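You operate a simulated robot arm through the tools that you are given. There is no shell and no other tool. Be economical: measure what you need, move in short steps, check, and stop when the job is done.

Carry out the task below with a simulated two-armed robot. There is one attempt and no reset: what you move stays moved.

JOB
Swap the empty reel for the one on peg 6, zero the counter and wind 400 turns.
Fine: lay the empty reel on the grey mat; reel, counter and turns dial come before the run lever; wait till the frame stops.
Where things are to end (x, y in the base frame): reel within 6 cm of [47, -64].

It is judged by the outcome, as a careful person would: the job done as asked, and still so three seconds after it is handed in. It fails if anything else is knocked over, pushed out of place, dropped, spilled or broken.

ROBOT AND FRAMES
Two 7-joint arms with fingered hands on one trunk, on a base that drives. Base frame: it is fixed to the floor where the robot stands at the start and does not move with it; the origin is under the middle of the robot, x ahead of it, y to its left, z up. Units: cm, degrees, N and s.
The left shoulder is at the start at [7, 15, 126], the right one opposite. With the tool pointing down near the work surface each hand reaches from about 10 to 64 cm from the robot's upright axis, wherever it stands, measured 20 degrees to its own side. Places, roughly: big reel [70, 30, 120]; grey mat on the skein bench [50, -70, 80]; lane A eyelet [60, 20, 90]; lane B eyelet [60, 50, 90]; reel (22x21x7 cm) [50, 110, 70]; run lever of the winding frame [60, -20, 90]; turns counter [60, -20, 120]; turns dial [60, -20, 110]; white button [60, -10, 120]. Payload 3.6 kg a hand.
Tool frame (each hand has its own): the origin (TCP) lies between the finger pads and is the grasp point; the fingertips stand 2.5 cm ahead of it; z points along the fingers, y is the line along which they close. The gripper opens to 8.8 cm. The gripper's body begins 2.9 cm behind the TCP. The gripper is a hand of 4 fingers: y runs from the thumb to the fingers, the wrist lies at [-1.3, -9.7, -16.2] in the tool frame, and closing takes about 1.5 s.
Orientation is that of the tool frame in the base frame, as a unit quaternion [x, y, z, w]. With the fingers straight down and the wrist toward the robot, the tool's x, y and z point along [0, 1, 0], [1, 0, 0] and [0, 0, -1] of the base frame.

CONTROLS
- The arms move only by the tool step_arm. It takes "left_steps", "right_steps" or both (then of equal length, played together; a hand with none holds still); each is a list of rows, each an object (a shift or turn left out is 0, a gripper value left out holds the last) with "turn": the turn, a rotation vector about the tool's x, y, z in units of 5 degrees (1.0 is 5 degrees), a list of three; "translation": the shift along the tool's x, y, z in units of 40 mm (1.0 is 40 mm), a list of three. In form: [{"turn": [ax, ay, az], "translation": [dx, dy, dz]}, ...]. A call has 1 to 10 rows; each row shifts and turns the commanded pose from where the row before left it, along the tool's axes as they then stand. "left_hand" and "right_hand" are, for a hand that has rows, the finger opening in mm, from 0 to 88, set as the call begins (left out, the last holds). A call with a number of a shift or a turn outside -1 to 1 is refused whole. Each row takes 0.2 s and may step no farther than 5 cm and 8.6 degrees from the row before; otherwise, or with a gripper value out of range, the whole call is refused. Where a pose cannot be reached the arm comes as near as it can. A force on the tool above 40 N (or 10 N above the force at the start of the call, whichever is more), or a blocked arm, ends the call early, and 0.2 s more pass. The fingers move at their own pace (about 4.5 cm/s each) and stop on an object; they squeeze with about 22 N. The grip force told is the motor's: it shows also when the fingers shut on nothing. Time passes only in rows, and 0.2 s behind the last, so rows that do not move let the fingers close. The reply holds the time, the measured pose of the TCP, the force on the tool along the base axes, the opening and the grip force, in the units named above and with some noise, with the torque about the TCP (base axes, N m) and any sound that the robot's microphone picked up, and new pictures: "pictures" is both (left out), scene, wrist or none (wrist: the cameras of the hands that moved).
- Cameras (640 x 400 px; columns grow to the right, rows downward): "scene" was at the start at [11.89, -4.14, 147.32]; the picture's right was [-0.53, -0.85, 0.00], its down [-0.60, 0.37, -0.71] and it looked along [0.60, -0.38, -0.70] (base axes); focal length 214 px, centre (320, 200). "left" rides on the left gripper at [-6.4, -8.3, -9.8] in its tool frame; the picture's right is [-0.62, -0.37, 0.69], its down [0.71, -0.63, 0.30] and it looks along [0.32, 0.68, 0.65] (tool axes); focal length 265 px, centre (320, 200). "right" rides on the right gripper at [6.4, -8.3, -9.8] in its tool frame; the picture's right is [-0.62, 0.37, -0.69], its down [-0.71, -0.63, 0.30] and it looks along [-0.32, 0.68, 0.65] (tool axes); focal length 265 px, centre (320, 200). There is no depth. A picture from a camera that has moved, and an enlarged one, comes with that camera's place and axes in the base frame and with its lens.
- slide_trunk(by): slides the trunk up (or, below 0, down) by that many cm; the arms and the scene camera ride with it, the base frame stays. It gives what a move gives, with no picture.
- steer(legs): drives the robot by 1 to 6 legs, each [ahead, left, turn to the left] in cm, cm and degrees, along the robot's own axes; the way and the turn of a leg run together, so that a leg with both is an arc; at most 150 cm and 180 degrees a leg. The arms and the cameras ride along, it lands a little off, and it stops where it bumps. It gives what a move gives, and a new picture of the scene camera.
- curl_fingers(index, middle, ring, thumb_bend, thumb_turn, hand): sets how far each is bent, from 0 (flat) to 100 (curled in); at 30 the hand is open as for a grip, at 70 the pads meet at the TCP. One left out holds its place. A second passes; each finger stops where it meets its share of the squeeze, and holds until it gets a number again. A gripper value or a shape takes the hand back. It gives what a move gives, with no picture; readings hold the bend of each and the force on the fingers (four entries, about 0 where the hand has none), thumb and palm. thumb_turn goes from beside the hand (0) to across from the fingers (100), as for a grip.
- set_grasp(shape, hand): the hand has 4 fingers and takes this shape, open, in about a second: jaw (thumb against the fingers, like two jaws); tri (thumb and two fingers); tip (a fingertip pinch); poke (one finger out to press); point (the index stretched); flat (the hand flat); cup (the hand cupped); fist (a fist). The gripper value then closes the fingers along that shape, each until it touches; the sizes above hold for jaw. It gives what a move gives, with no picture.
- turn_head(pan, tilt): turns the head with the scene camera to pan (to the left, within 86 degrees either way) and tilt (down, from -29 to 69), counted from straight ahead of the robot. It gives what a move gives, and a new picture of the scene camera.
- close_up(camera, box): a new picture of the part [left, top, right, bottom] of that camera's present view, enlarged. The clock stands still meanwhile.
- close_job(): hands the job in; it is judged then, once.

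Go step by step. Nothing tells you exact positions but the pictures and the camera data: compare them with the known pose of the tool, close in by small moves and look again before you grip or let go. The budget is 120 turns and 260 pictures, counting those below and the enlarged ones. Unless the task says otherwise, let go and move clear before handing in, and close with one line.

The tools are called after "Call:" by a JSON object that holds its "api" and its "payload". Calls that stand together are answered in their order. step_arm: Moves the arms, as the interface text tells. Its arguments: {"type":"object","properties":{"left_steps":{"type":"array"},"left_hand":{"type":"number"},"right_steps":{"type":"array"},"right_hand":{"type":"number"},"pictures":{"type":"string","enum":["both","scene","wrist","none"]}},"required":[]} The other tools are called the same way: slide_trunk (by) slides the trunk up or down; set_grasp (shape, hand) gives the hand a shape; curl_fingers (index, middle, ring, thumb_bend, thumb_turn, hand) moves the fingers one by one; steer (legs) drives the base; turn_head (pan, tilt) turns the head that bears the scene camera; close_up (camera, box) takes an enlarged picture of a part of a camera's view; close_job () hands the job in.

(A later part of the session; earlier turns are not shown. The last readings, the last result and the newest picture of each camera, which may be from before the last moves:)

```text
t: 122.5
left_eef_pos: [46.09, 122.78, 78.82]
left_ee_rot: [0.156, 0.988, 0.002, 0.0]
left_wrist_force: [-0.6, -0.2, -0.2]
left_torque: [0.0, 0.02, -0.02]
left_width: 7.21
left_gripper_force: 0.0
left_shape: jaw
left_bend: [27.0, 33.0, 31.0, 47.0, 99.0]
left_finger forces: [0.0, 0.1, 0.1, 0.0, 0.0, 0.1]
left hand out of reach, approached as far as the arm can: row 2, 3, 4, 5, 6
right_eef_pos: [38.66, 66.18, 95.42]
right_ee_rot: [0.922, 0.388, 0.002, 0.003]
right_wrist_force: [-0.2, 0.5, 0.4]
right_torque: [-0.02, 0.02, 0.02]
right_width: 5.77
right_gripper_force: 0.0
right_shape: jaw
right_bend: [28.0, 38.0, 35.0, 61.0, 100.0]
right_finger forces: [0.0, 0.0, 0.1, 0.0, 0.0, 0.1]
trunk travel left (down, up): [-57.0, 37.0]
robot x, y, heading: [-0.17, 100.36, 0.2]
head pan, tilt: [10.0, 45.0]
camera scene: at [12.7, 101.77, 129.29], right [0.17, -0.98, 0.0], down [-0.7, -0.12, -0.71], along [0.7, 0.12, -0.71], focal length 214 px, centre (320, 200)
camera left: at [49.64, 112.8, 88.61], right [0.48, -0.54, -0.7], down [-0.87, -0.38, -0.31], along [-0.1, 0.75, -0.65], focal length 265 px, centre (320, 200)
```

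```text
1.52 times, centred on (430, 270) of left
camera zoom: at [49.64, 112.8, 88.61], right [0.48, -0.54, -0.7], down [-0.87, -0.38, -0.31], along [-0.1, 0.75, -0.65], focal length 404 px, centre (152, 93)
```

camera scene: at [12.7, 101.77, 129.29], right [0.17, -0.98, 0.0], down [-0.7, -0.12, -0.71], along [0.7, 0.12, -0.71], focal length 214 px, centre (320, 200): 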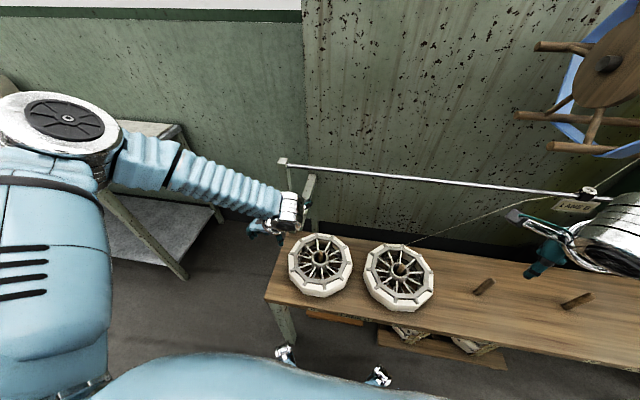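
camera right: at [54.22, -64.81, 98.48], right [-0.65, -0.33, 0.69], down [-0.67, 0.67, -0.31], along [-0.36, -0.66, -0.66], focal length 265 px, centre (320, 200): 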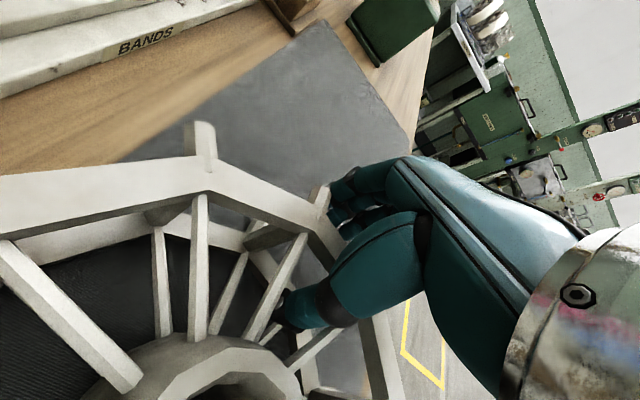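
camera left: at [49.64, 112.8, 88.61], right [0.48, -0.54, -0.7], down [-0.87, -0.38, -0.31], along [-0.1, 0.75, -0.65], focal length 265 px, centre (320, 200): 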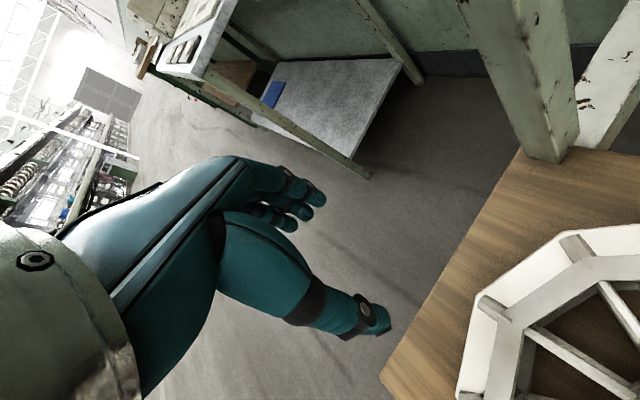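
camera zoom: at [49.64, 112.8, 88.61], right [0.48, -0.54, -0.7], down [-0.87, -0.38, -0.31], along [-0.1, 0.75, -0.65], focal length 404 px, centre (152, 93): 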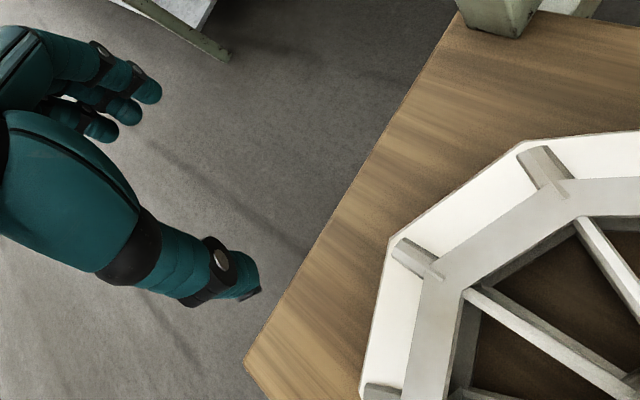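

The left arm runs out of comfortable reach here; the right hand worked with the robot ~25 cm aside. I raise it and shift the robot 8.5 cm to the right.

Call:
{"api": "step_arm", "payload": {"left_steps": [{"translation": [0, 0, -1]}, {"translation": [0, 0, -1]}, {"translation": [0, 0, -1]}, {"translation": [0, 0, -1]}, {"translation": [0, 0, -1]}, {}], "pictures": "none"}}

Call:
{"api": "steer", "payload": {"legs": [[0, -8.5, 0]]}}

```text
t: 123.9
left_eef_pos: [46.21, 122.76, 98.9]
left_ee_rot: [0.156, 0.988, 0.003, 0.0]
left_wrist_force: [0.2, 0.3, 0.6]
left_torque: [0.03, 0.02, -0.02]
left_width: 7.22
left_gripper_force: 0.1
left_shape: jaw
left_bend: [27.0, 33.0, 31.0, 47.0, 99.0]
left_finger forces: [0.1, 0.1, 0.0, 0.0, 0.1, 0.0]
right_eef_pos: [38.75, 66.12, 95.38]
right_ee_rot: [0.922, 0.388, 0.002, 0.002]
right_wrist_force: [0.0, 0.4, -0.4]
right_torque: [0.01, -0.03, 0.02]
right_width: 5.77
right_gripper_force: 0.1
right_shape: jaw
right_bend: [28.0, 38.0, 35.0, 61.0, 100.0]
right_finger forces: [0.0, 0.1, 0.1, 0.0, 0.1, 0.0]
trunk travel left (down, up): [-57.0, 37.0]
robot x, y, heading: [-0.59, 100.19, 0.1]
head pan, tilt: [10.0, 45.0]
```

```text
t: 125.7
left_eef_pos: [46.08, 114.36, 98.91]
left_ee_rot: [0.155, 0.988, 0.003, -0.001]
left_wrist_force: [0.1, -0.4, 0.1]
left_torque: [0.03, 0.02, 0.0]
left_width: 7.22
left_gripper_force: 0.0
left_shape: jaw
left_bend: [27.0, 33.0, 31.0, 47.0, 99.0]
left_finger forces: [0.0, 0.1, 0.0, 0.0, 0.0, 0.0]
right_eef_pos: [38.77, 57.73, 95.36]
right_ee_rot: [0.922, 0.388, 0.003, 0.003]
right_wrist_force: [0.3, 0.0, -0.3]
right_torque: [-0.01, 0.04, -0.02]
right_width: 5.75
right_gripper_force: 0.1
right_shape: jaw
right_bend: [28.0, 38.0, 35.0, 61.0, 100.0]
right_finger forces: [0.0, 0.0, 0.0, 0.1, 0.1, 0.0]
trunk travel left (down, up): [-57.0, 37.0]
robot x, y, heading: [-0.19, 91.42, -0.2]
head pan, tilt: [10.0, 45.0]
camera scene: at [12.77, 93.01, 129.28], right [0.17, -0.98, 0.0], down [-0.7, -0.12, -0.71], along [0.7, 0.12, -0.71], focal length 214 px, centre (320, 200)
```

scene: 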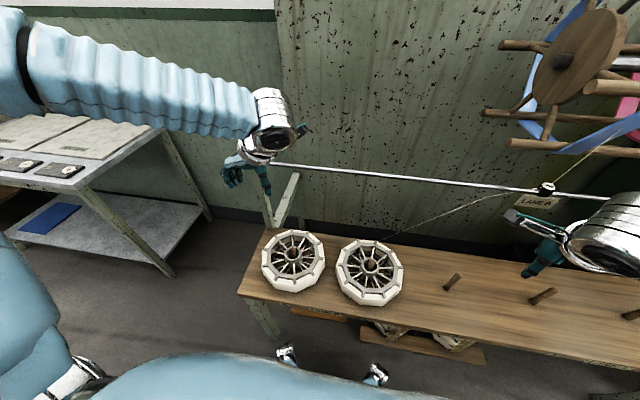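

Call:
{"api": "step_arm", "payload": {"left_steps": [{"translation": [-0.38, 0.4, 0.5]}, {"translation": [-0.37, 0.4, 0.7]}, {"translation": [0, 0, 1]}, {"translation": [0, 0, 1]}, {"translation": [0, 0, 1]}, {"translation": [0, 0, 1]}, {"translation": [0, 0, 0.5]}, {}], "pictures": "both"}}

Call:
{"api": "close_up", "payload": {"camera": "left", "box": [220, 140, 640, 400]}}

```text
t: 127.5
left_eef_pos: [49.08, 117.61, 77.23]
left_ee_rot: [0.155, 0.988, 0.003, -0.001]
left_wrist_force: [0.2, 0.9, 0.3]
left_torque: [-0.01, -0.04, 0.0]
left_width: 7.2
left_gripper_force: 0.1
left_shape: jaw
left_bend: [27.0, 33.0, 31.0, 47.0, 99.0]
left_finger forces: [0.0, 0.0, 0.0, 0.1, 0.0, 0.0]
left hand out of reach, approached as far as the arm can: row 6, 7
right_eef_pos: [38.59, 57.65, 95.29]
right_ee_rot: [0.922, 0.388, 0.002, 0.003]
right_wrist_force: [0.0, 0.0, -0.9]
right_torque: [0.03, -0.03, -0.03]
right_width: 5.77
right_gripper_force: 0.2
right_shape: jaw
right_bend: [28.0, 38.0, 35.0, 61.0, 100.0]
right_finger forces: [0.0, 0.0, 0.0, 0.0, 0.0, 0.1]
trunk travel left (down, up): [-57.0, 37.0]
robot x, y, heading: [-0.16, 91.4, -0.2]
head pan, tilt: [10.0, 45.0]
camera scene: at [12.69, 92.93, 129.29], right [0.17, -0.98, 0.0], down [-0.7, -0.12, -0.71], along [0.7, 0.12, -0.71], focal length 214 px, centre (320, 200)
camera left: at [52.6, 107.55, 87.1], right [0.48, -0.54, -0.7], down [-0.87, -0.38, -0.31], along [-0.1, 0.75, -0.65], focal length 265 px, centre (320, 200)
```

scene: 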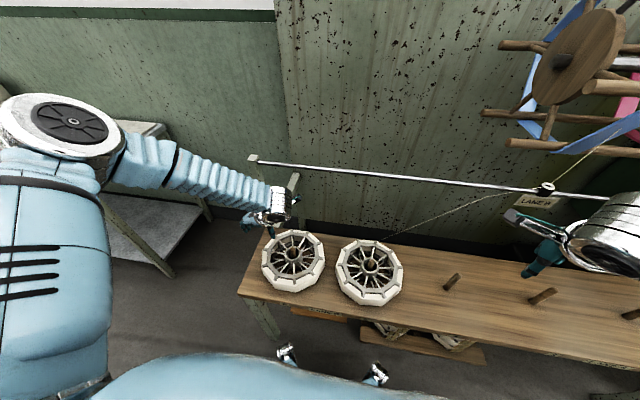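
left: 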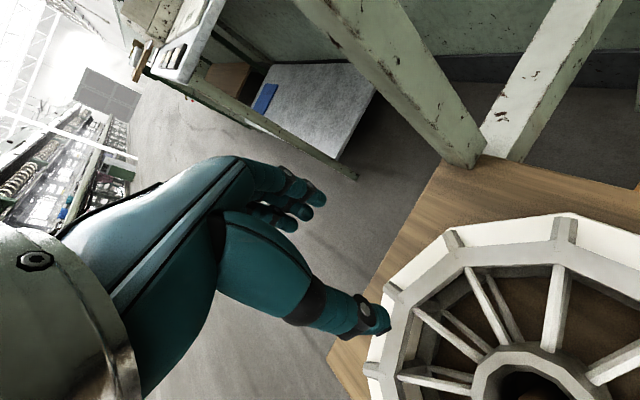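

```text
1.52 times, centred on (430, 270) of left
camera zoom: at [52.6, 107.55, 87.1], right [0.48, -0.54, -0.7], down [-0.87, -0.38, -0.31], along [-0.1, 0.75, -0.65], focal length 404 px, centre (152, 93)
```

zoom: 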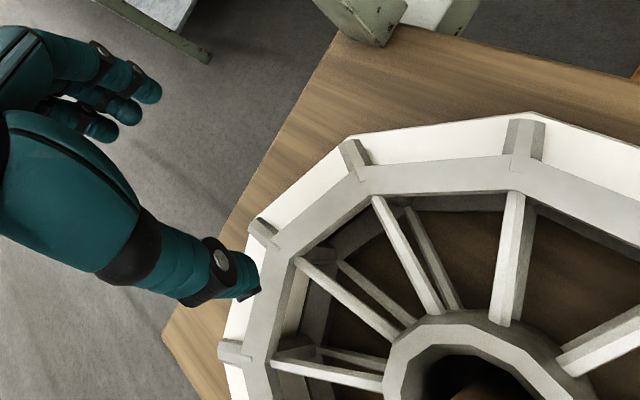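

Nearly there but short of reach; lowering the trunk gives more room. Arm up first, trunk down 10, then correct sideways.

Call:
{"api": "step_arm", "payload": {"left_steps": [{"translation": [0, 0, -1]}, {"translation": [0, 0, -1]}, {}], "pictures": "none"}}

Call:
{"api": "slide_trunk", "payload": {"by": -10}}

Call:
{"api": "step_arm", "payload": {"left_steps": [{"translation": [-0.3, -0.21, 0]}, {}, {}], "pictures": "both"}}

Call:
{"api": "close_up", "payload": {"camera": "left", "box": [220, 140, 640, 400]}}

```text
t: 128.3
left_eef_pos: [49.21, 117.56, 85.25]
left_ee_rot: [0.155, 0.988, 0.003, -0.001]
left_wrist_force: [1.0, 0.5, -0.4]
left_torque: [0.0, 0.01, -0.01]
left_width: 7.21
left_gripper_force: 0.2
left_shape: jaw
left_bend: [27.0, 33.0, 31.0, 47.0, 99.0]
left_finger forces: [0.1, 0.0, 0.1, 0.1, 0.1, 0.0]
right_eef_pos: [38.72, 57.73, 95.38]
right_ee_rot: [0.921, 0.389, 0.002, 0.003]
right_wrist_force: [0.0, -0.6, 0.0]
right_torque: [0.0, -0.01, 0.01]
right_width: 5.75
right_gripper_force: 0.1
right_shape: jaw
right_bend: [28.0, 38.0, 35.0, 61.0, 100.0]
right_finger forces: [0.0, 0.0, 0.0, 0.0, 0.0, 0.0]
trunk travel left (down, up): [-57.0, 37.0]
robot x, y, heading: [-0.23, 91.52, 0.1]
head pan, tilt: [10.0, 45.0]
```

```text
t: 129.6
left_eef_pos: [49.06, 117.48, 75.4]
left_ee_rot: [0.156, 0.988, 0.002, 0.0]
left_wrist_force: [-0.9, -0.7, -0.3]
left_torque: [-0.01, 0.01, -0.05]
left_width: 7.21
left_gripper_force: 0.0
left_shape: jaw
left_bend: [27.0, 33.0, 31.0, 47.0, 99.0]
left_finger forces: [0.1, 0.0, 0.0, 0.1, 0.1, 0.0]
right_eef_pos: [38.57, 57.67, 85.39]
right_ee_rot: [0.922, 0.388, 0.003, 0.003]
right_wrist_force: [0.2, -0.1, 0.4]
right_torque: [-0.01, 0.02, -0.04]
right_width: 5.75
right_gripper_force: 0.0
right_shape: jaw
right_bend: [28.0, 38.0, 35.0, 61.0, 100.0]
right_finger forces: [0.0, 0.0, 0.0, 0.0, 0.0, 0.0]
trunk travel left (down, up): [-47.0, 47.0]
robot x, y, heading: [-0.53, 91.59, -0.1]
head pan, tilt: [10.0, 45.0]
```

```text
t: 130.4
left_eef_pos: [50.01, 116.39, 75.28]
left_ee_rot: [0.155, 0.988, 0.002, -0.001]
left_wrist_force: [-0.2, -0.2, -0.1]
left_torque: [-0.02, 0.03, -0.01]
left_width: 7.2
left_gripper_force: 0.0
left_shape: jaw
left_bend: [27.0, 33.0, 31.0, 47.0, 99.0]
left_finger forces: [0.0, 0.1, 0.0, 0.1, 0.0, 0.0]
right_eef_pos: [38.72, 57.73, 85.41]
right_ee_rot: [0.922, 0.388, 0.003, 0.002]
right_wrist_force: [0.7, -1.0, 0.0]
right_torque: [0.0, -0.03, -0.01]
right_width: 5.76
right_gripper_force: 0.1
right_shape: jaw
right_bend: [28.0, 38.0, 35.0, 61.0, 100.0]
right_finger forces: [0.1, 0.0, 0.0, 0.1, 0.1, 0.0]
trunk travel left (down, up): [-47.0, 47.0]
robot x, y, heading: [-0.38, 91.27, -0.3]
head pan, tilt: [10.0, 45.0]
camera scene: at [12.7, 92.9, 119.29], right [0.17, -0.98, 0.0], down [-0.7, -0.12, -0.71], along [0.7, 0.12, -0.71], focal length 214 px, centre (320, 200)
camera left: at [53.52, 106.34, 85.07], right [0.48, -0.54, -0.7], down [-0.87, -0.38, -0.31], along [-0.1, 0.75, -0.65], focal length 265 px, centre (320, 200)
```

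scene: 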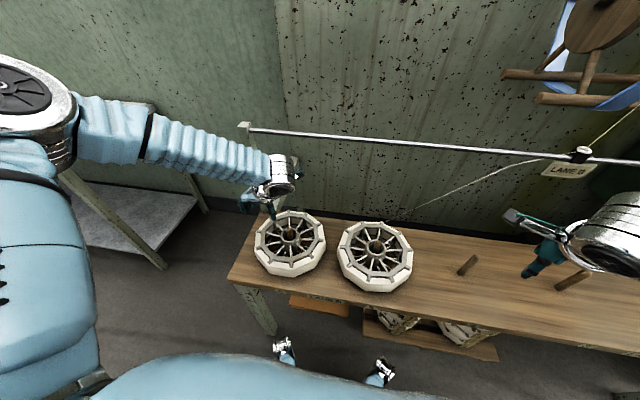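
left: 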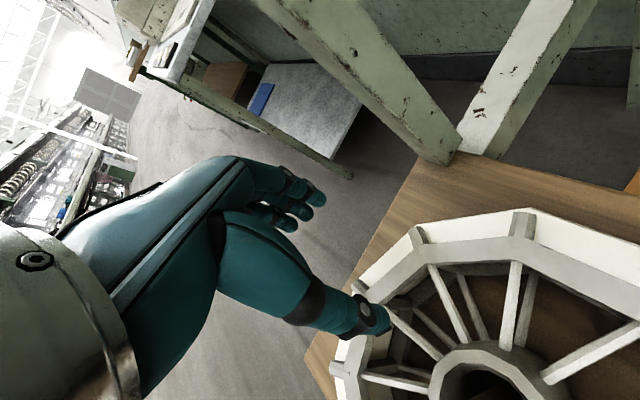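

```text
1.52 times, centred on (430, 270) of left
camera zoom: at [53.52, 106.34, 85.07], right [0.48, -0.54, -0.7], down [-0.87, -0.38, -0.31], along [-0.1, 0.75, -0.65], focal length 404 px, centre (152, 93)
```

zoom: 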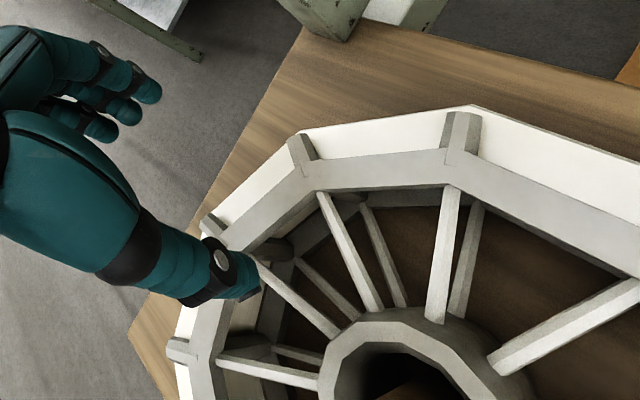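

The thumb tip would come down too near the hub; I shift ~1 cm outward and descend in small steps.

Call:
{"api": "step_arm", "payload": {"left_steps": [{"translation": [-0.1, 0.27, 0]}, {"translation": [0, 0, 0.4]}, {"translation": [0, 0, 0.4]}, {"translation": [0, 0, 0.4]}, {}], "pictures": "wrist"}}

Call:
{"api": "close_up", "payload": {"camera": "left", "box": [220, 140, 640, 400]}}

```text
t: 131.6
left_eef_pos: [50.69, 117.24, 70.49]
left_ee_rot: [0.156, 0.988, 0.003, -0.001]
left_wrist_force: [0.5, 0.2, -0.8]
left_torque: [-0.01, 0.03, 0.0]
left_width: 7.22
left_gripper_force: 0.0
left_shape: jaw
left_bend: [27.0, 33.0, 31.0, 47.0, 99.0]
left_finger forces: [0.1, 0.0, 0.0, 0.0, 0.0, 0.0]
right_eef_pos: [38.62, 57.6, 85.31]
right_ee_rot: [0.921, 0.388, 0.003, 0.003]
right_wrist_force: [-0.4, -0.4, -0.3]
right_torque: [-0.06, -0.01, -0.02]
right_width: 5.78
right_gripper_force: 0.0
right_shape: jaw
right_bend: [28.0, 38.0, 35.0, 61.0, 100.0]
right_finger forces: [0.0, 0.1, 0.0, 0.0, 0.0, 0.0]
trunk travel left (down, up): [-47.0, 47.0]
robot x, y, heading: [-0.32, 91.64, 0.0]
head pan, tilt: [10.0, 45.0]
camera left: at [54.17, 107.27, 80.29], right [0.48, -0.54, -0.7], down [-0.87, -0.38, -0.31], along [-0.1, 0.75, -0.65], focal length 265 px, centre (320, 200)
```

left: 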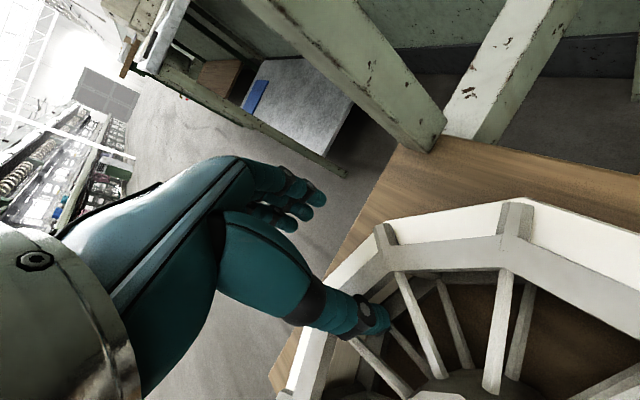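

```text
1.52 times, centred on (430, 270) of left
camera zoom: at [54.17, 107.27, 80.29], right [0.48, -0.54, -0.7], down [-0.87, -0.38, -0.31], along [-0.1, 0.75, -0.65], focal length 404 px, centre (152, 93)
```

zoom: 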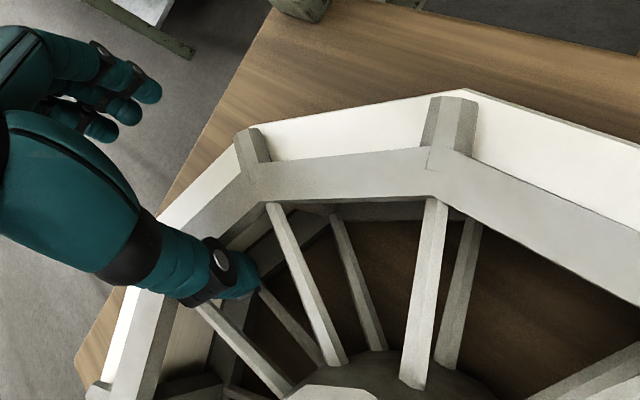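

Call:
{"api": "step_arm", "payload": {"left_steps": [{"translation": [0, 0, 0.25]}, {"translation": [0, 0, 0.25]}, {"translation": [0, 0, 0.25]}, {}], "pictures": "wrist"}}

```text
t: 132.6
left_eef_pos: [50.37, 117.84, 67.95]
left_ee_rot: [0.155, 0.988, 0.002, 0.001]
left_wrist_force: [-0.1, -0.7, 0.0]
left_torque: [-0.01, -0.01, 0.06]
left_width: 7.22
left_gripper_force: 0.0
left_shape: jaw
left_bend: [27.0, 33.0, 31.0, 47.0, 99.0]
left_finger forces: [0.0, 0.0, 0.1, 0.0, 0.1, 0.1]
left hand out of reach, approached as far as the arm can: row 3
right_eef_pos: [38.74, 57.63, 85.34]
right_ee_rot: [0.922, 0.388, 0.003, 0.003]
right_wrist_force: [-0.2, 0.8, 0.3]
right_torque: [0.01, 0.0, 0.02]
right_width: 5.75
right_gripper_force: 0.1
right_shape: jaw
right_bend: [28.0, 38.0, 35.0, 61.0, 100.0]
right_finger forces: [0.0, 0.0, 0.0, 0.0, 0.0, 0.0]
trunk travel left (down, up): [-47.0, 47.0]
robot x, y, heading: [-0.3, 91.38, -0.4]
head pan, tilt: [10.0, 45.0]
camera left: at [53.81, 107.77, 77.82], right [0.48, -0.54, -0.69], down [-0.87, -0.38, -0.31], along [-0.1, 0.75, -0.65], focal length 265 px, centre (320, 200)
```

left: 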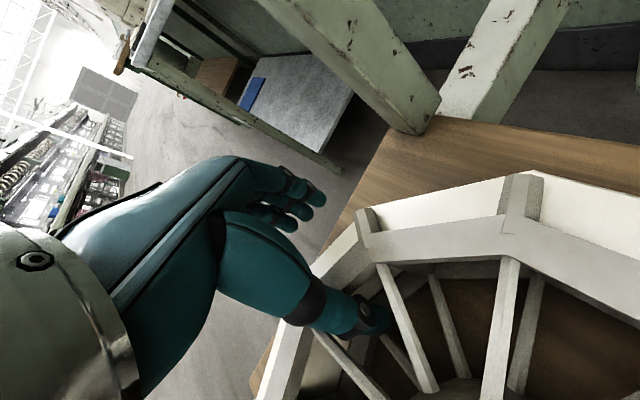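

Call:
{"api": "slide_trunk", "payload": {"by": -1.2}}

Call:
{"api": "step_arm", "payload": {"left_steps": [{}, {}, {}, {}, {}, {}, {}, {}], "left_hand": 0, "pictures": "both"}}

Call:
{"api": "close_up", "payload": {"camera": "scene", "box": [210, 140, 450, 300]}}

```text
t: 133.2
left_eef_pos: [50.25, 117.62, 66.89]
left_ee_rot: [0.156, 0.988, 0.002, 0.0]
left_wrist_force: [0.7, 0.0, 0.9]
left_torque: [0.0, -0.01, 0.03]
left_width: 7.23
left_gripper_force: 0.1
left_shape: jaw
left_bend: [27.0, 33.0, 31.0, 47.0, 99.0]
left_finger forces: [0.0, 0.0, 0.0, 0.0, 0.0, 0.1]
right_eef_pos: [38.58, 57.65, 84.22]
right_ee_rot: [0.922, 0.388, 0.003, 0.003]
right_wrist_force: [0.4, -0.2, -0.4]
right_torque: [-0.03, -0.01, -0.01]
right_width: 5.77
right_gripper_force: 0.0
right_shape: jaw
right_bend: [28.0, 38.0, 35.0, 61.0, 100.0]
right_finger forces: [0.0, 0.0, 0.0, 0.1, 0.0, 0.1]
trunk travel left (down, up): [-45.8, 48.2]
robot x, y, heading: [-0.1, 91.6, -0.3]
head pan, tilt: [10.0, 45.0]
```

```text
t: 135.0
left_eef_pos: [50.22, 117.81, 66.81]
left_ee_rot: [0.155, 0.988, 0.003, -0.001]
left_wrist_force: [-0.1, 0.8, 0.5]
left_torque: [0.04, 0.0, -0.1]
left_width: 2.23
left_gripper_force: 21.5
left_shape: jaw
left_bend: [70.0, 70.0, 70.0, 61.0, 100.0]
left_finger forces: [11.2, 7.0, 3.0, 0.0, 20.9, 0.0]
right_eef_pos: [38.75, 57.83, 84.15]
right_ee_rot: [0.922, 0.388, 0.002, 0.002]
right_wrist_force: [-0.5, -0.1, 0.8]
right_torque: [0.01, 0.0, 0.01]
right_width: 5.77
right_gripper_force: 0.1
right_shape: jaw
right_bend: [28.0, 38.0, 35.0, 61.0, 100.0]
right_finger forces: [0.0, 0.0, 0.0, 0.0, 0.0, 0.0]
trunk travel left (down, up): [-45.8, 48.2]
robot x, y, heading: [-0.58, 91.62, -0.2]
head pan, tilt: [10.0, 45.0]
camera scene: at [12.67, 92.95, 118.09], right [0.17, -0.98, 0.0], down [-0.7, -0.12, -0.71], along [0.7, 0.12, -0.71], focal length 214 px, centre (320, 200)
camera left: at [53.82, 107.78, 76.62], right [0.48, -0.54, -0.69], down [-0.87, -0.38, -0.31], along [-0.1, 0.75, -0.65], focal length 265 px, centre (320, 200)
```

scene: 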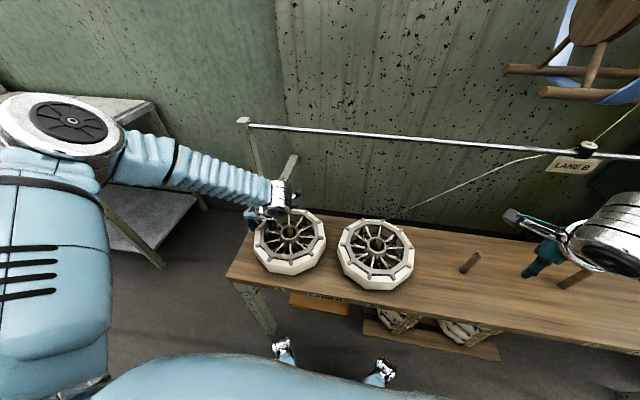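
left: 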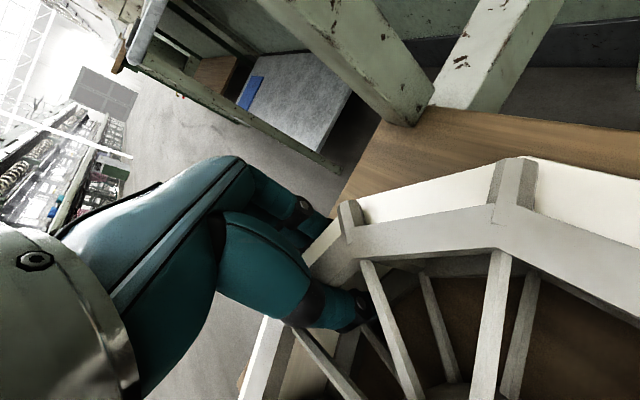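

```text
2.50 times, centred on (330, 220) of scene
camera zoom: at [12.67, 92.95, 118.09], right [0.17, -0.98, 0.0], down [-0.7, -0.12, -0.71], along [0.7, 0.12, -0.71], focal length 536 px, centre (295, 150)
```

zoom: 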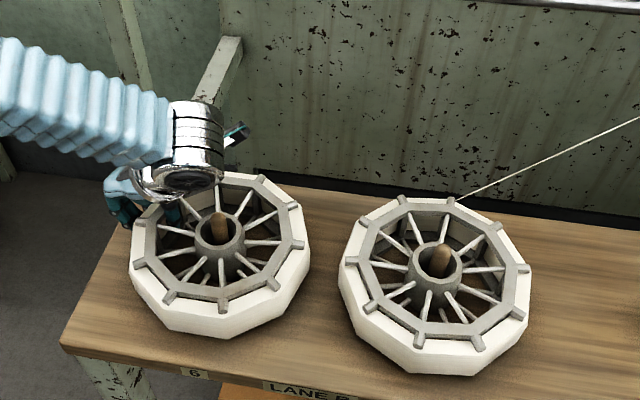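

Gripped evenly (~21 N). Test lift of 1.6 cm.

Call:
{"api": "step_arm", "payload": {"left_steps": [{"translation": [0, 0, -0.2]}, {"translation": [0, 0, -0.2]}, {}, {}], "pictures": "both"}}

Call:
{"api": "close_up", "payload": {"camera": "scene", "box": [210, 140, 450, 300]}}

```text
t: 136.0
left_eef_pos: [50.38, 117.75, 68.36]
left_ee_rot: [0.156, 0.988, 0.002, 0.001]
left_wrist_force: [0.0, 0.5, -2.9]
left_torque: [0.3, -0.06, -0.03]
left_width: 2.19
left_gripper_force: 22.5
left_shape: jaw
left_bend: [70.0, 70.0, 70.0, 62.0, 99.0]
left_finger forces: [14.4, 6.7, 2.1, 0.0, 23.1, 0.0]
right_eef_pos: [38.71, 57.63, 84.22]
right_ee_rot: [0.922, 0.388, 0.002, 0.003]
right_wrist_force: [0.4, -0.7, 0.5]
right_torque: [0.01, 0.03, 0.0]
right_width: 5.76
right_gripper_force: 0.0
right_shape: jaw
right_bend: [28.0, 38.0, 35.0, 61.0, 100.0]
right_finger forces: [0.0, 0.1, 0.0, 0.0, 0.0, 0.0]
trunk travel left (down, up): [-45.8, 48.2]
robot x, y, heading: [-0.22, 90.95, 0.2]
head pan, tilt: [10.0, 45.0]
camera scene: at [12.68, 92.95, 118.09], right [0.17, -0.98, 0.0], down [-0.7, -0.12, -0.71], along [0.7, 0.12, -0.71], focal length 214 px, centre (320, 200)
camera left: at [53.83, 107.8, 78.22], right [0.48, -0.54, -0.69], down [-0.87, -0.38, -0.31], along [-0.1, 0.75, -0.65], focal length 265 px, centre (320, 200)
```

scene: 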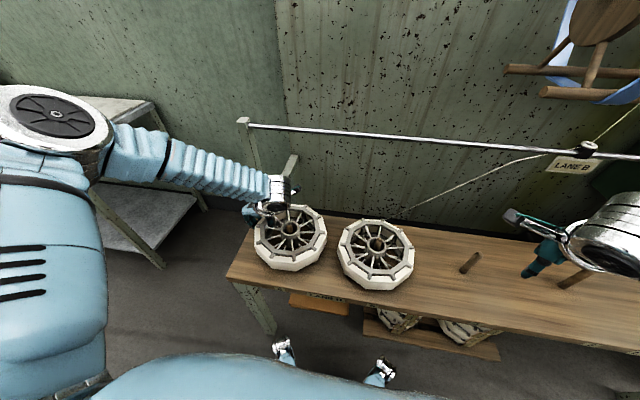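
left: 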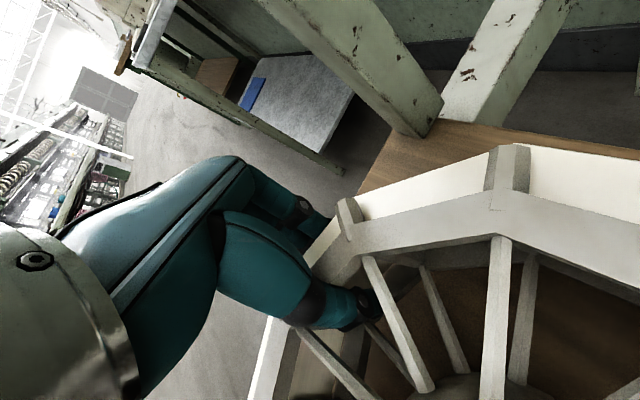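

```text
2.50 times, centred on (330, 220) of scene
camera zoom: at [12.68, 92.95, 118.09], right [0.17, -0.98, 0.0], down [-0.7, -0.12, -0.71], along [0.7, 0.12, -0.71], focal length 536 px, centre (295, 150)
```

zoom: 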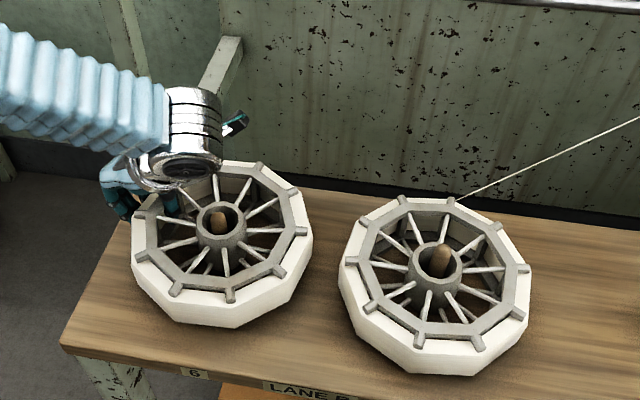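

Call:
{"api": "step_arm", "payload": {"left_steps": [{"translation": [0, 0, -0.25]}, {"translation": [0, 0, -0.25]}, {"translation": [0, 0, -0.25]}, {"translation": [0, 0, -0.25]}, {}], "pictures": "scene"}}

Call:
{"api": "close_up", "payload": {"camera": "scene", "box": [210, 140, 450, 300]}}

```text
t: 137.2
left_eef_pos: [50.39, 117.68, 72.5]
left_ee_rot: [0.156, 0.988, 0.002, -0.001]
left_wrist_force: [-0.1, -1.3, -2.8]
left_torque: [0.33, -0.07, 0.02]
left_width: 2.19
left_gripper_force: 21.7
left_shape: jaw
left_bend: [70.0, 70.0, 70.0, 62.0, 99.0]
left_finger forces: [14.4, 6.6, 2.1, 0.0, 23.1, 0.0]
right_eef_pos: [38.66, 57.72, 84.07]
right_ee_rot: [0.922, 0.388, 0.002, 0.003]
right_wrist_force: [0.1, 0.1, 0.0]
right_torque: [-0.01, -0.01, -0.04]
right_width: 5.75
right_gripper_force: 0.0
right_shape: jaw
right_bend: [28.0, 38.0, 35.0, 61.0, 100.0]
right_finger forces: [0.0, 0.0, 0.0, 0.0, 0.0, 0.0]
trunk travel left (down, up): [-45.8, 48.2]
robot x, y, heading: [-0.44, 91.21, 0.1]
head pan, tilt: [10.0, 45.0]
camera scene: at [12.73, 92.97, 118.08], right [0.17, -0.98, 0.0], down [-0.7, -0.12, -0.71], along [0.7, 0.12, -0.71], focal length 214 px, centre (320, 200)
```

scene: 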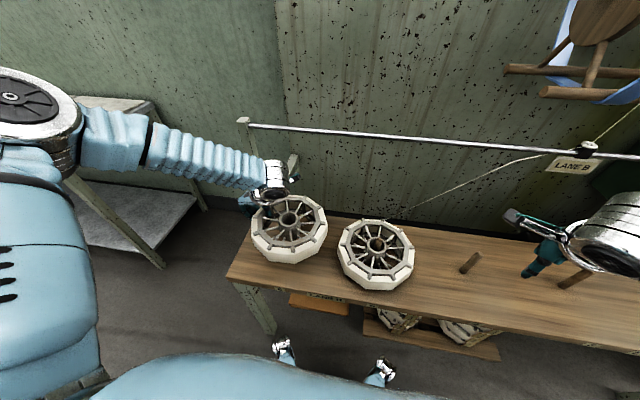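

```text
2.50 times, centred on (330, 220) of scene
camera zoom: at [12.73, 92.97, 118.08], right [0.17, -0.98, 0.0], down [-0.7, -0.12, -0.71], along [0.7, 0.12, -0.71], focal length 536 px, centre (295, 150)
```

zoom: 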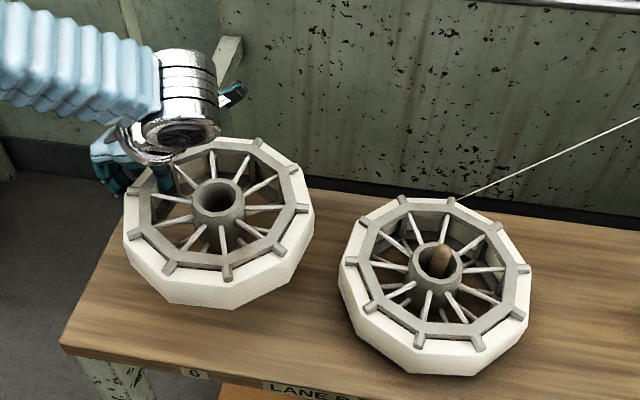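

It's light (~0.3 kg) and hangs nearly level. I lift further and raise the right hand too, to clear the skein bench later.

Call:
{"api": "step_arm", "payload": {"left_steps": [{"translation": [0, 0, -0.3]}, {"translation": [0, 0, -0.3]}, {"translation": [0, 0, -0.3]}, {"translation": [0, 0, -0.3]}, {"translation": [0, 0, -0.3]}, {}], "right_steps": [{"translation": [0, 0, -0.8]}, {"translation": [0, 0, -0.8]}, {"translation": [0, 0, -0.8]}, {"translation": [0, 0, -0.8]}, {"translation": [0, 0, -0.8]}, {}], "pictures": "none"}}

Call:
{"api": "slide_trunk", "payload": {"by": 8}}

Call:
{"api": "steer", "payload": {"legs": [[-34, 0, 0]]}}

```text
t: 138.6
left_eef_pos: [50.3, 117.86, 78.29]
left_ee_rot: [0.156, 0.988, 0.002, -0.001]
left_wrist_force: [0.3, -0.5, -3.3]
left_torque: [0.29, -0.1, 0.0]
left_width: 2.22
left_gripper_force: 22.1
left_shape: jaw
left_bend: [70.0, 70.0, 70.0, 62.0, 98.0]
left_finger forces: [14.6, 6.5, 2.0, 0.1, 23.1, 0.0]
right_eef_pos: [38.54, 57.71, 99.99]
right_ee_rot: [0.921, 0.389, -0.001, 0.001]
right_wrist_force: [-0.2, 0.5, 0.9]
right_torque: [0.02, -0.03, -0.04]
right_width: 5.77
right_gripper_force: 0.1
right_shape: jaw
right_bend: [28.0, 38.0, 35.0, 61.0, 100.0]
right_finger forces: [0.0, 0.1, 0.0, 0.0, 0.0, 0.0]
trunk travel left (down, up): [-45.8, 48.2]
robot x, y, heading: [-0.69, 91.46, 0.1]
head pan, tilt: [10.0, 45.0]
```

```text
t: 139.8
left_eef_pos: [50.27, 117.76, 86.36]
left_ee_rot: [0.155, 0.988, 0.002, 0.001]
left_wrist_force: [0.0, -0.3, -2.8]
left_torque: [0.32, -0.06, -0.01]
left_width: 2.19
left_gripper_force: 21.8
left_shape: jaw
left_bend: [70.0, 70.0, 70.0, 62.0, 98.0]
left_finger forces: [14.4, 6.7, 2.3, 0.0, 23.2, 0.0]
right_eef_pos: [38.45, 57.72, 108.13]
right_ee_rot: [0.921, 0.389, 0.001, 0.003]
right_wrist_force: [0.4, 0.2, -0.5]
right_torque: [-0.01, 0.0, 0.03]
right_width: 5.76
right_gripper_force: 0.1
right_shape: jaw
right_bend: [28.0, 38.0, 35.0, 61.0, 100.0]
right_finger forces: [0.0, 0.0, 0.0, 0.0, 0.1, 0.0]
trunk travel left (down, up): [-53.8, 40.2]
robot x, y, heading: [-0.43, 91.26, -0.0]
head pan, tilt: [10.0, 45.0]
```

```text
t: 144.7
left_eef_pos: [16.23, 117.72, 86.34]
left_ee_rot: [0.155, 0.988, 0.002, 0.0]
left_wrist_force: [-0.8, -0.1, -3.1]
left_torque: [0.26, -0.06, 0.04]
left_width: 2.17
left_gripper_force: 22.0
left_shape: jaw
left_bend: [70.0, 70.0, 70.0, 62.0, 98.0]
left_finger forces: [14.4, 6.6, 2.3, 0.0, 23.5, 0.0]
right_eef_pos: [4.61, 57.86, 108.14]
right_ee_rot: [0.922, 0.388, 0.002, 0.003]
right_wrist_force: [0.0, 0.6, -0.8]
right_torque: [-0.01, -0.01, 0.0]
right_width: 5.74
right_gripper_force: 0.0
right_shape: jaw
right_bend: [28.0, 38.0, 35.0, 61.0, 100.0]
right_finger forces: [0.0, 0.0, 0.0, 0.1, 0.1, 0.0]
trunk travel left (down, up): [-53.8, 40.2]
robot x, y, heading: [-34.32, 91.71, -0.1]
head pan, tilt: [10.0, 45.0]
camera scene: at [-21.48, 93.07, 126.09], right [0.17, -0.98, 0.0], down [-0.7, -0.12, -0.71], along [0.7, 0.12, -0.71], focal length 214 px, centre (320, 200)
```

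scene: 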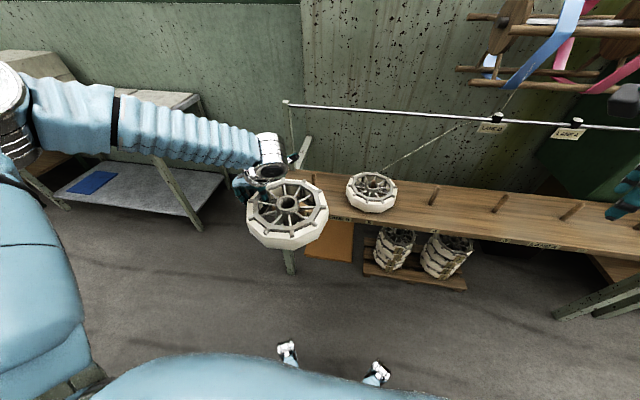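

Call:
{"api": "steer", "payload": {"legs": [[0, -97.5, 0]]}}

Call:
{"api": "turn_head", "payload": {"pan": 5, "tilt": 50}}

```text
t: 157.3
left_eef_pos: [16.16, 21.31, 86.36]
left_ee_rot: [0.155, 0.988, 0.001, 0.0]
left_wrist_force: [0.3, 0.5, -3.4]
left_torque: [0.32, -0.08, 0.02]
left_width: 2.14
left_gripper_force: 21.6
left_shape: jaw
left_bend: [70.0, 70.0, 70.0, 62.0, 98.0]
left_finger forces: [14.6, 6.8, 2.2, 0.1, 23.7, 0.1]
right_eef_pos: [4.5, -38.64, 108.21]
right_ee_rot: [0.921, 0.389, 0.003, 0.002]
right_wrist_force: [0.3, -0.3, 0.1]
right_torque: [-0.01, -0.01, -0.03]
right_width: 5.77
right_gripper_force: 0.1
right_shape: jaw
right_bend: [28.0, 38.0, 35.0, 61.0, 100.0]
right_finger forces: [0.1, 0.1, 0.0, 0.0, 0.1, 0.0]
trunk travel left (down, up): [-53.8, 40.2]
robot x, y, heading: [-34.67, -5.13, 0.2]
head pan, tilt: [10.0, 45.0]
camera scene: at [-21.5, -3.51, 126.09], right [0.17, -0.98, 0.0], down [-0.7, -0.12, -0.71], along [0.7, 0.12, -0.71], focal length 214 px, centre (320, 200)
```

scene: 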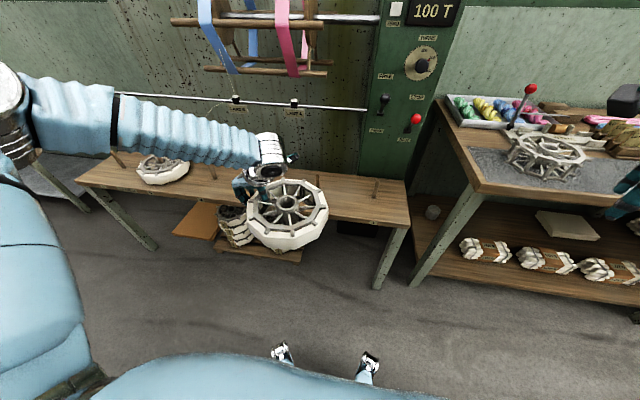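

```text
t: 157.9
left_eef_pos: [16.22, 21.37, 86.4]
left_ee_rot: [0.154, 0.988, 0.003, -0.001]
left_wrist_force: [0.2, -0.1, -2.3]
left_torque: [0.32, -0.02, 0.0]
left_width: 2.12
left_gripper_force: 22.3
left_shape: jaw
left_bend: [70.0, 70.0, 70.0, 62.0, 98.0]
left_finger forces: [14.6, 6.9, 2.2, 0.1, 23.8, 0.0]
right_eef_pos: [4.44, -38.61, 108.16]
right_ee_rot: [0.921, 0.39, 0.002, 0.003]
right_wrist_force: [0.3, 0.6, 0.4]
right_torque: [-0.02, -0.03, -0.02]
right_width: 5.77
right_gripper_force: 0.2
right_shape: jaw
right_bend: [28.0, 38.0, 35.0, 61.0, 100.0]
right_finger forces: [0.0, 0.0, 0.0, 0.0, 0.0, 0.0]
trunk travel left (down, up): [-53.8, 40.2]
robot x, y, heading: [-34.57, -5.02, -0.1]
head pan, tilt: [5.0, 50.0]
camera scene: at [-21.83, -4.26, 125.4], right [0.09, -1.0, 0.0], down [-0.76, -0.07, -0.64], along [0.64, 0.06, -0.77], focal length 214 px, centre (320, 200)
```

scene: 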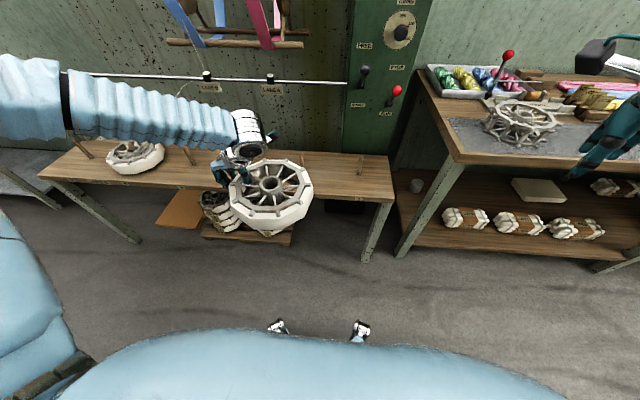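

Call:
{"api": "close_up", "payload": {"camera": "scene", "box": [30, 120, 230, 220]}}

Call:
{"api": "close_up", "payload": {"camera": "scene", "box": [430, 60, 640, 200]}}

```text
3.20 times, centred on (130, 170) of scene
camera zoom: at [-21.83, -4.26, 125.4], right [0.09, -1.0, 0.0], down [-0.76, -0.07, -0.64], along [0.64, 0.06, -0.77], focal length 686 px, centre (928, 296)
```

zoom: 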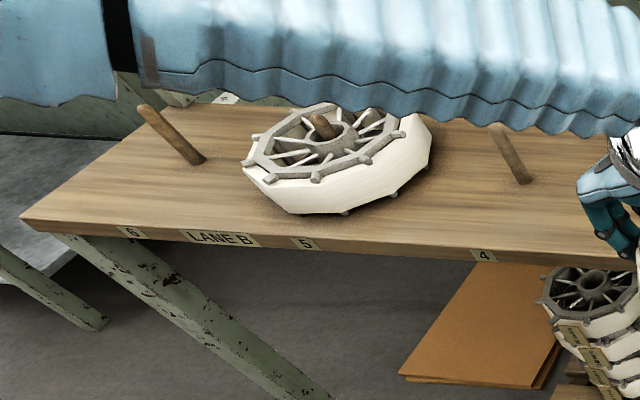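

```text
2.86 times, centred on (535, 130) of scene
camera zoom: at [-21.83, -4.26, 125.4], right [0.09, -1.0, 0.0], down [-0.76, -0.07, -0.64], along [0.64, 0.06, -0.77], focal length 613 px, centre (-294, 400)
```

zoom: 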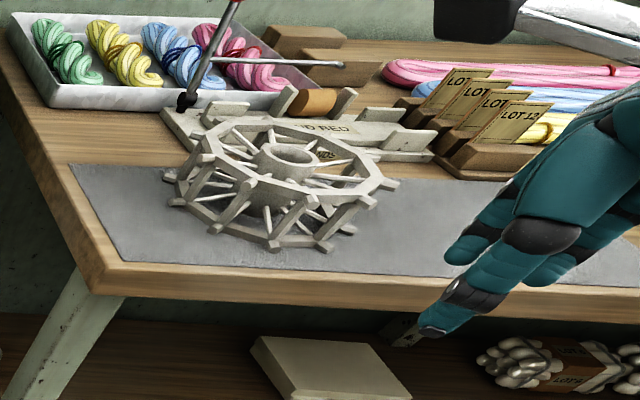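

That was only wide-angle distortion; all is in place. I lower the trunk 5 cm to pass under the frame, then approach peg 2.

Call:
{"api": "slide_trunk", "payload": {"by": -5}}

Call:
{"api": "steer", "payload": {"legs": [[28, -1, 0]]}}

Call:
{"api": "close_up", "payload": {"camera": "scene", "box": [180, 80, 440, 280]}}

Call:
{"api": "close_up", "payload": {"camera": "left", "box": [0, 0, 640, 400]}}

```text
t: 158.9
left_eef_pos: [16.25, 21.33, 81.37]
left_ee_rot: [0.154, 0.988, 0.002, 0.0]
left_wrist_force: [0.1, 0.0, -3.3]
left_torque: [0.3, -0.07, -0.01]
left_width: 2.15
left_gripper_force: 22.0
left_shape: jaw
left_bend: [70.0, 70.0, 70.0, 62.0, 98.0]
left_finger forces: [14.6, 6.8, 2.2, 0.1, 23.6, 0.0]
right_eef_pos: [4.52, -38.63, 103.18]
right_ee_rot: [0.921, 0.39, 0.003, 0.003]
right_wrist_force: [0.7, 0.0, 0.5]
right_torque: [0.02, 0.02, -0.01]
right_width: 5.77
right_gripper_force: 0.1
right_shape: jaw
right_bend: [28.0, 38.0, 35.0, 61.0, 100.0]
right_finger forces: [0.1, 0.0, 0.0, 0.1, 0.1, 0.1]
trunk travel left (down, up): [-48.8, 45.2]
robot x, y, heading: [-34.9, -5.45, 0.0]
head pan, tilt: [5.0, 50.0]
```

```text
t: 163.0
left_eef_pos: [44.07, 20.23, 81.25]
left_ee_rot: [0.155, 0.988, 0.001, 0.0]
left_wrist_force: [0.4, 0.2, -2.1]
left_torque: [0.3, -0.04, -0.01]
left_width: 2.14
left_gripper_force: 22.1
left_shape: jaw
left_bend: [70.0, 70.0, 70.0, 62.0, 98.0]
left_finger forces: [14.6, 6.7, 2.3, 0.0, 23.7, 0.0]
right_eef_pos: [32.29, -39.78, 103.04]
right_ee_rot: [0.922, 0.388, 0.002, 0.003]
right_wrist_force: [-0.1, 0.1, 0.1]
right_torque: [-0.02, 0.0, -0.03]
right_width: 5.77
right_gripper_force: 0.0
right_shape: jaw
right_bend: [28.0, 38.0, 35.0, 61.0, 100.0]
right_finger forces: [0.0, 0.0, 0.1, 0.1, 0.0, 0.0]
trunk travel left (down, up): [-48.8, 45.2]
robot x, y, heading: [-6.39, -6.09, -0.1]
head pan, tilt: [5.0, 50.0]
camera scene: at [6.17, -5.29, 120.4], right [0.09, -1.0, 0.0], down [-0.76, -0.07, -0.64], along [0.64, 0.06, -0.77], focal length 214 px, centre (320, 200)
```

scene: 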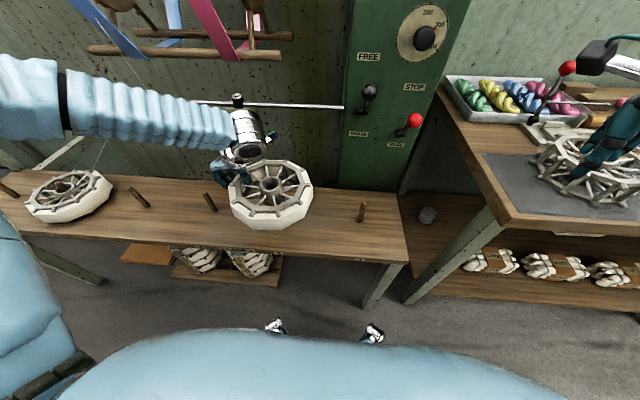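

```text
2.00 times, centred on (310, 180) of scene
camera zoom: at [6.17, -5.29, 120.4], right [0.09, -1.0, 0.0], down [-0.76, -0.07, -0.64], along [0.64, 0.06, -0.77], focal length 429 px, centre (340, 240)
```

zoom: 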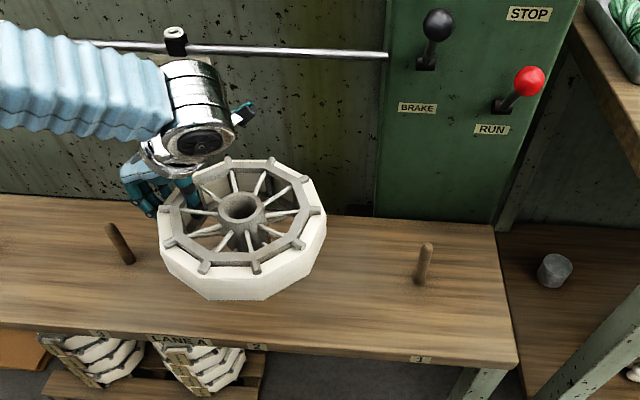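

```text
1.00 times, centred on (320, 200) of left (not enlarged: the box is as wide or as high as the picture)
camera zoom: at [47.61, 10.28, 91.19], right [0.48, -0.54, -0.69], down [-0.87, -0.38, -0.31], along [-0.1, 0.75, -0.65], focal length 265 px, centre (320, 200)
```

zoom: 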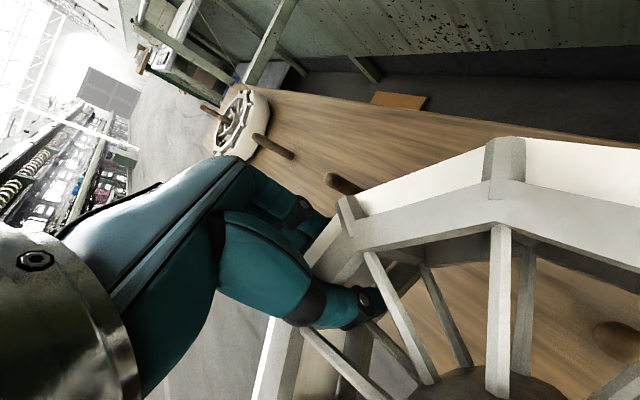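

The left camera shows peg 2's top at [47.3, 9.6]; the held reel is nearly level with centre ≈[41.0, 9.7]. I drive forward 6.2 cm.

Call:
{"api": "steer", "payload": {"legs": [[6.2, 0, 0]]}}

Call:
{"api": "close_up", "payload": {"camera": "scene", "box": [190, 60, 390, 220]}}

Call:
{"api": "close_up", "payload": {"camera": "left", "box": [320, 100, 640, 400]}}

```text
t: 164.5
left_eef_pos: [50.26, 20.4, 81.47]
left_ee_rot: [0.155, 0.988, 0.002, -0.001]
left_wrist_force: [0.2, 0.2, -2.0]
left_torque: [0.32, -0.06, 0.01]
left_width: 2.16
left_gripper_force: 22.2
left_shape: jaw
left_bend: [70.0, 70.0, 70.0, 62.0, 98.0]
left_finger forces: [14.6, 6.7, 2.1, 0.0, 23.6, 0.0]
right_eef_pos: [38.54, -39.61, 103.15]
right_ee_rot: [0.921, 0.389, 0.002, 0.003]
right_wrist_force: [0.1, 0.3, 0.6]
right_torque: [-0.01, 0.01, -0.03]
right_width: 5.75
right_gripper_force: 0.0
right_shape: jaw
right_bend: [28.0, 38.0, 35.0, 61.0, 100.0]
right_finger forces: [0.0, 0.0, 0.0, 0.1, 0.1, 0.0]
trunk travel left (down, up): [-48.8, 45.2]
robot x, y, heading: [-0.01, -6.2, 0.2]
head pan, tilt: [5.0, 50.0]
camera scene: at [12.66, -5.24, 120.4], right [0.09, -1.0, 0.0], down [-0.76, -0.07, -0.64], along [0.64, 0.06, -0.77], focal length 214 px, centre (320, 200)
```

scene: 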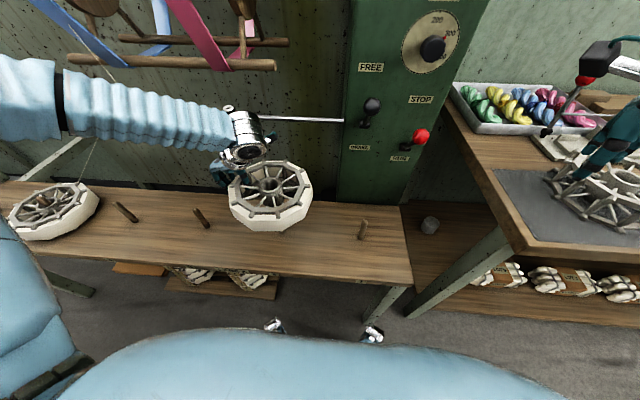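

```text
2.50 times, centred on (290, 140) of scene
camera zoom: at [12.66, -5.24, 120.4], right [0.09, -1.0, 0.0], down [-0.76, -0.07, -0.64], along [0.64, 0.06, -0.77], focal length 536 px, centre (395, 350)
```

zoom: 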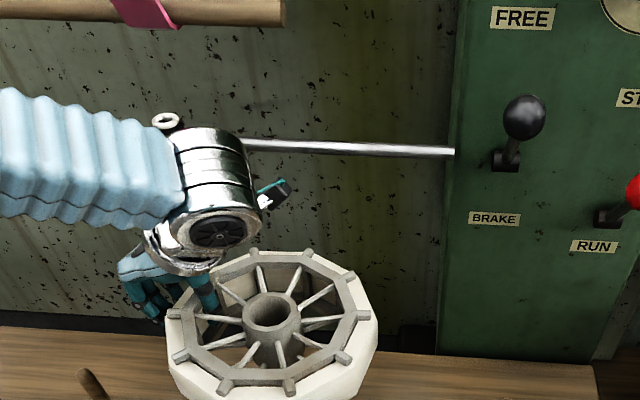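

```text
1.33 times, centred on (480, 250) of left
camera zoom: at [53.71, 10.35, 91.18], right [0.48, -0.54, -0.69], down [-0.87, -0.38, -0.31], along [-0.1, 0.75, -0.65], focal length 354 px, centre (107, 133)
```

zoom: 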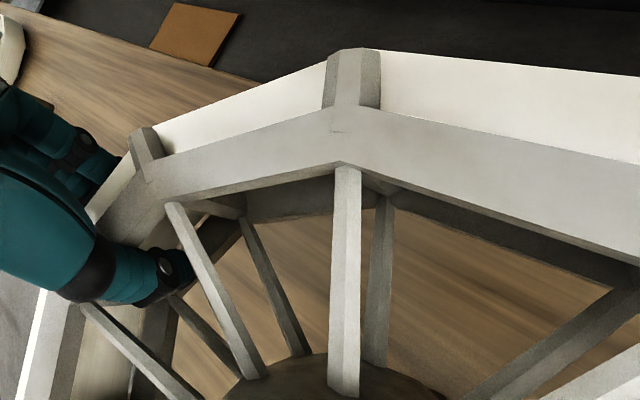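

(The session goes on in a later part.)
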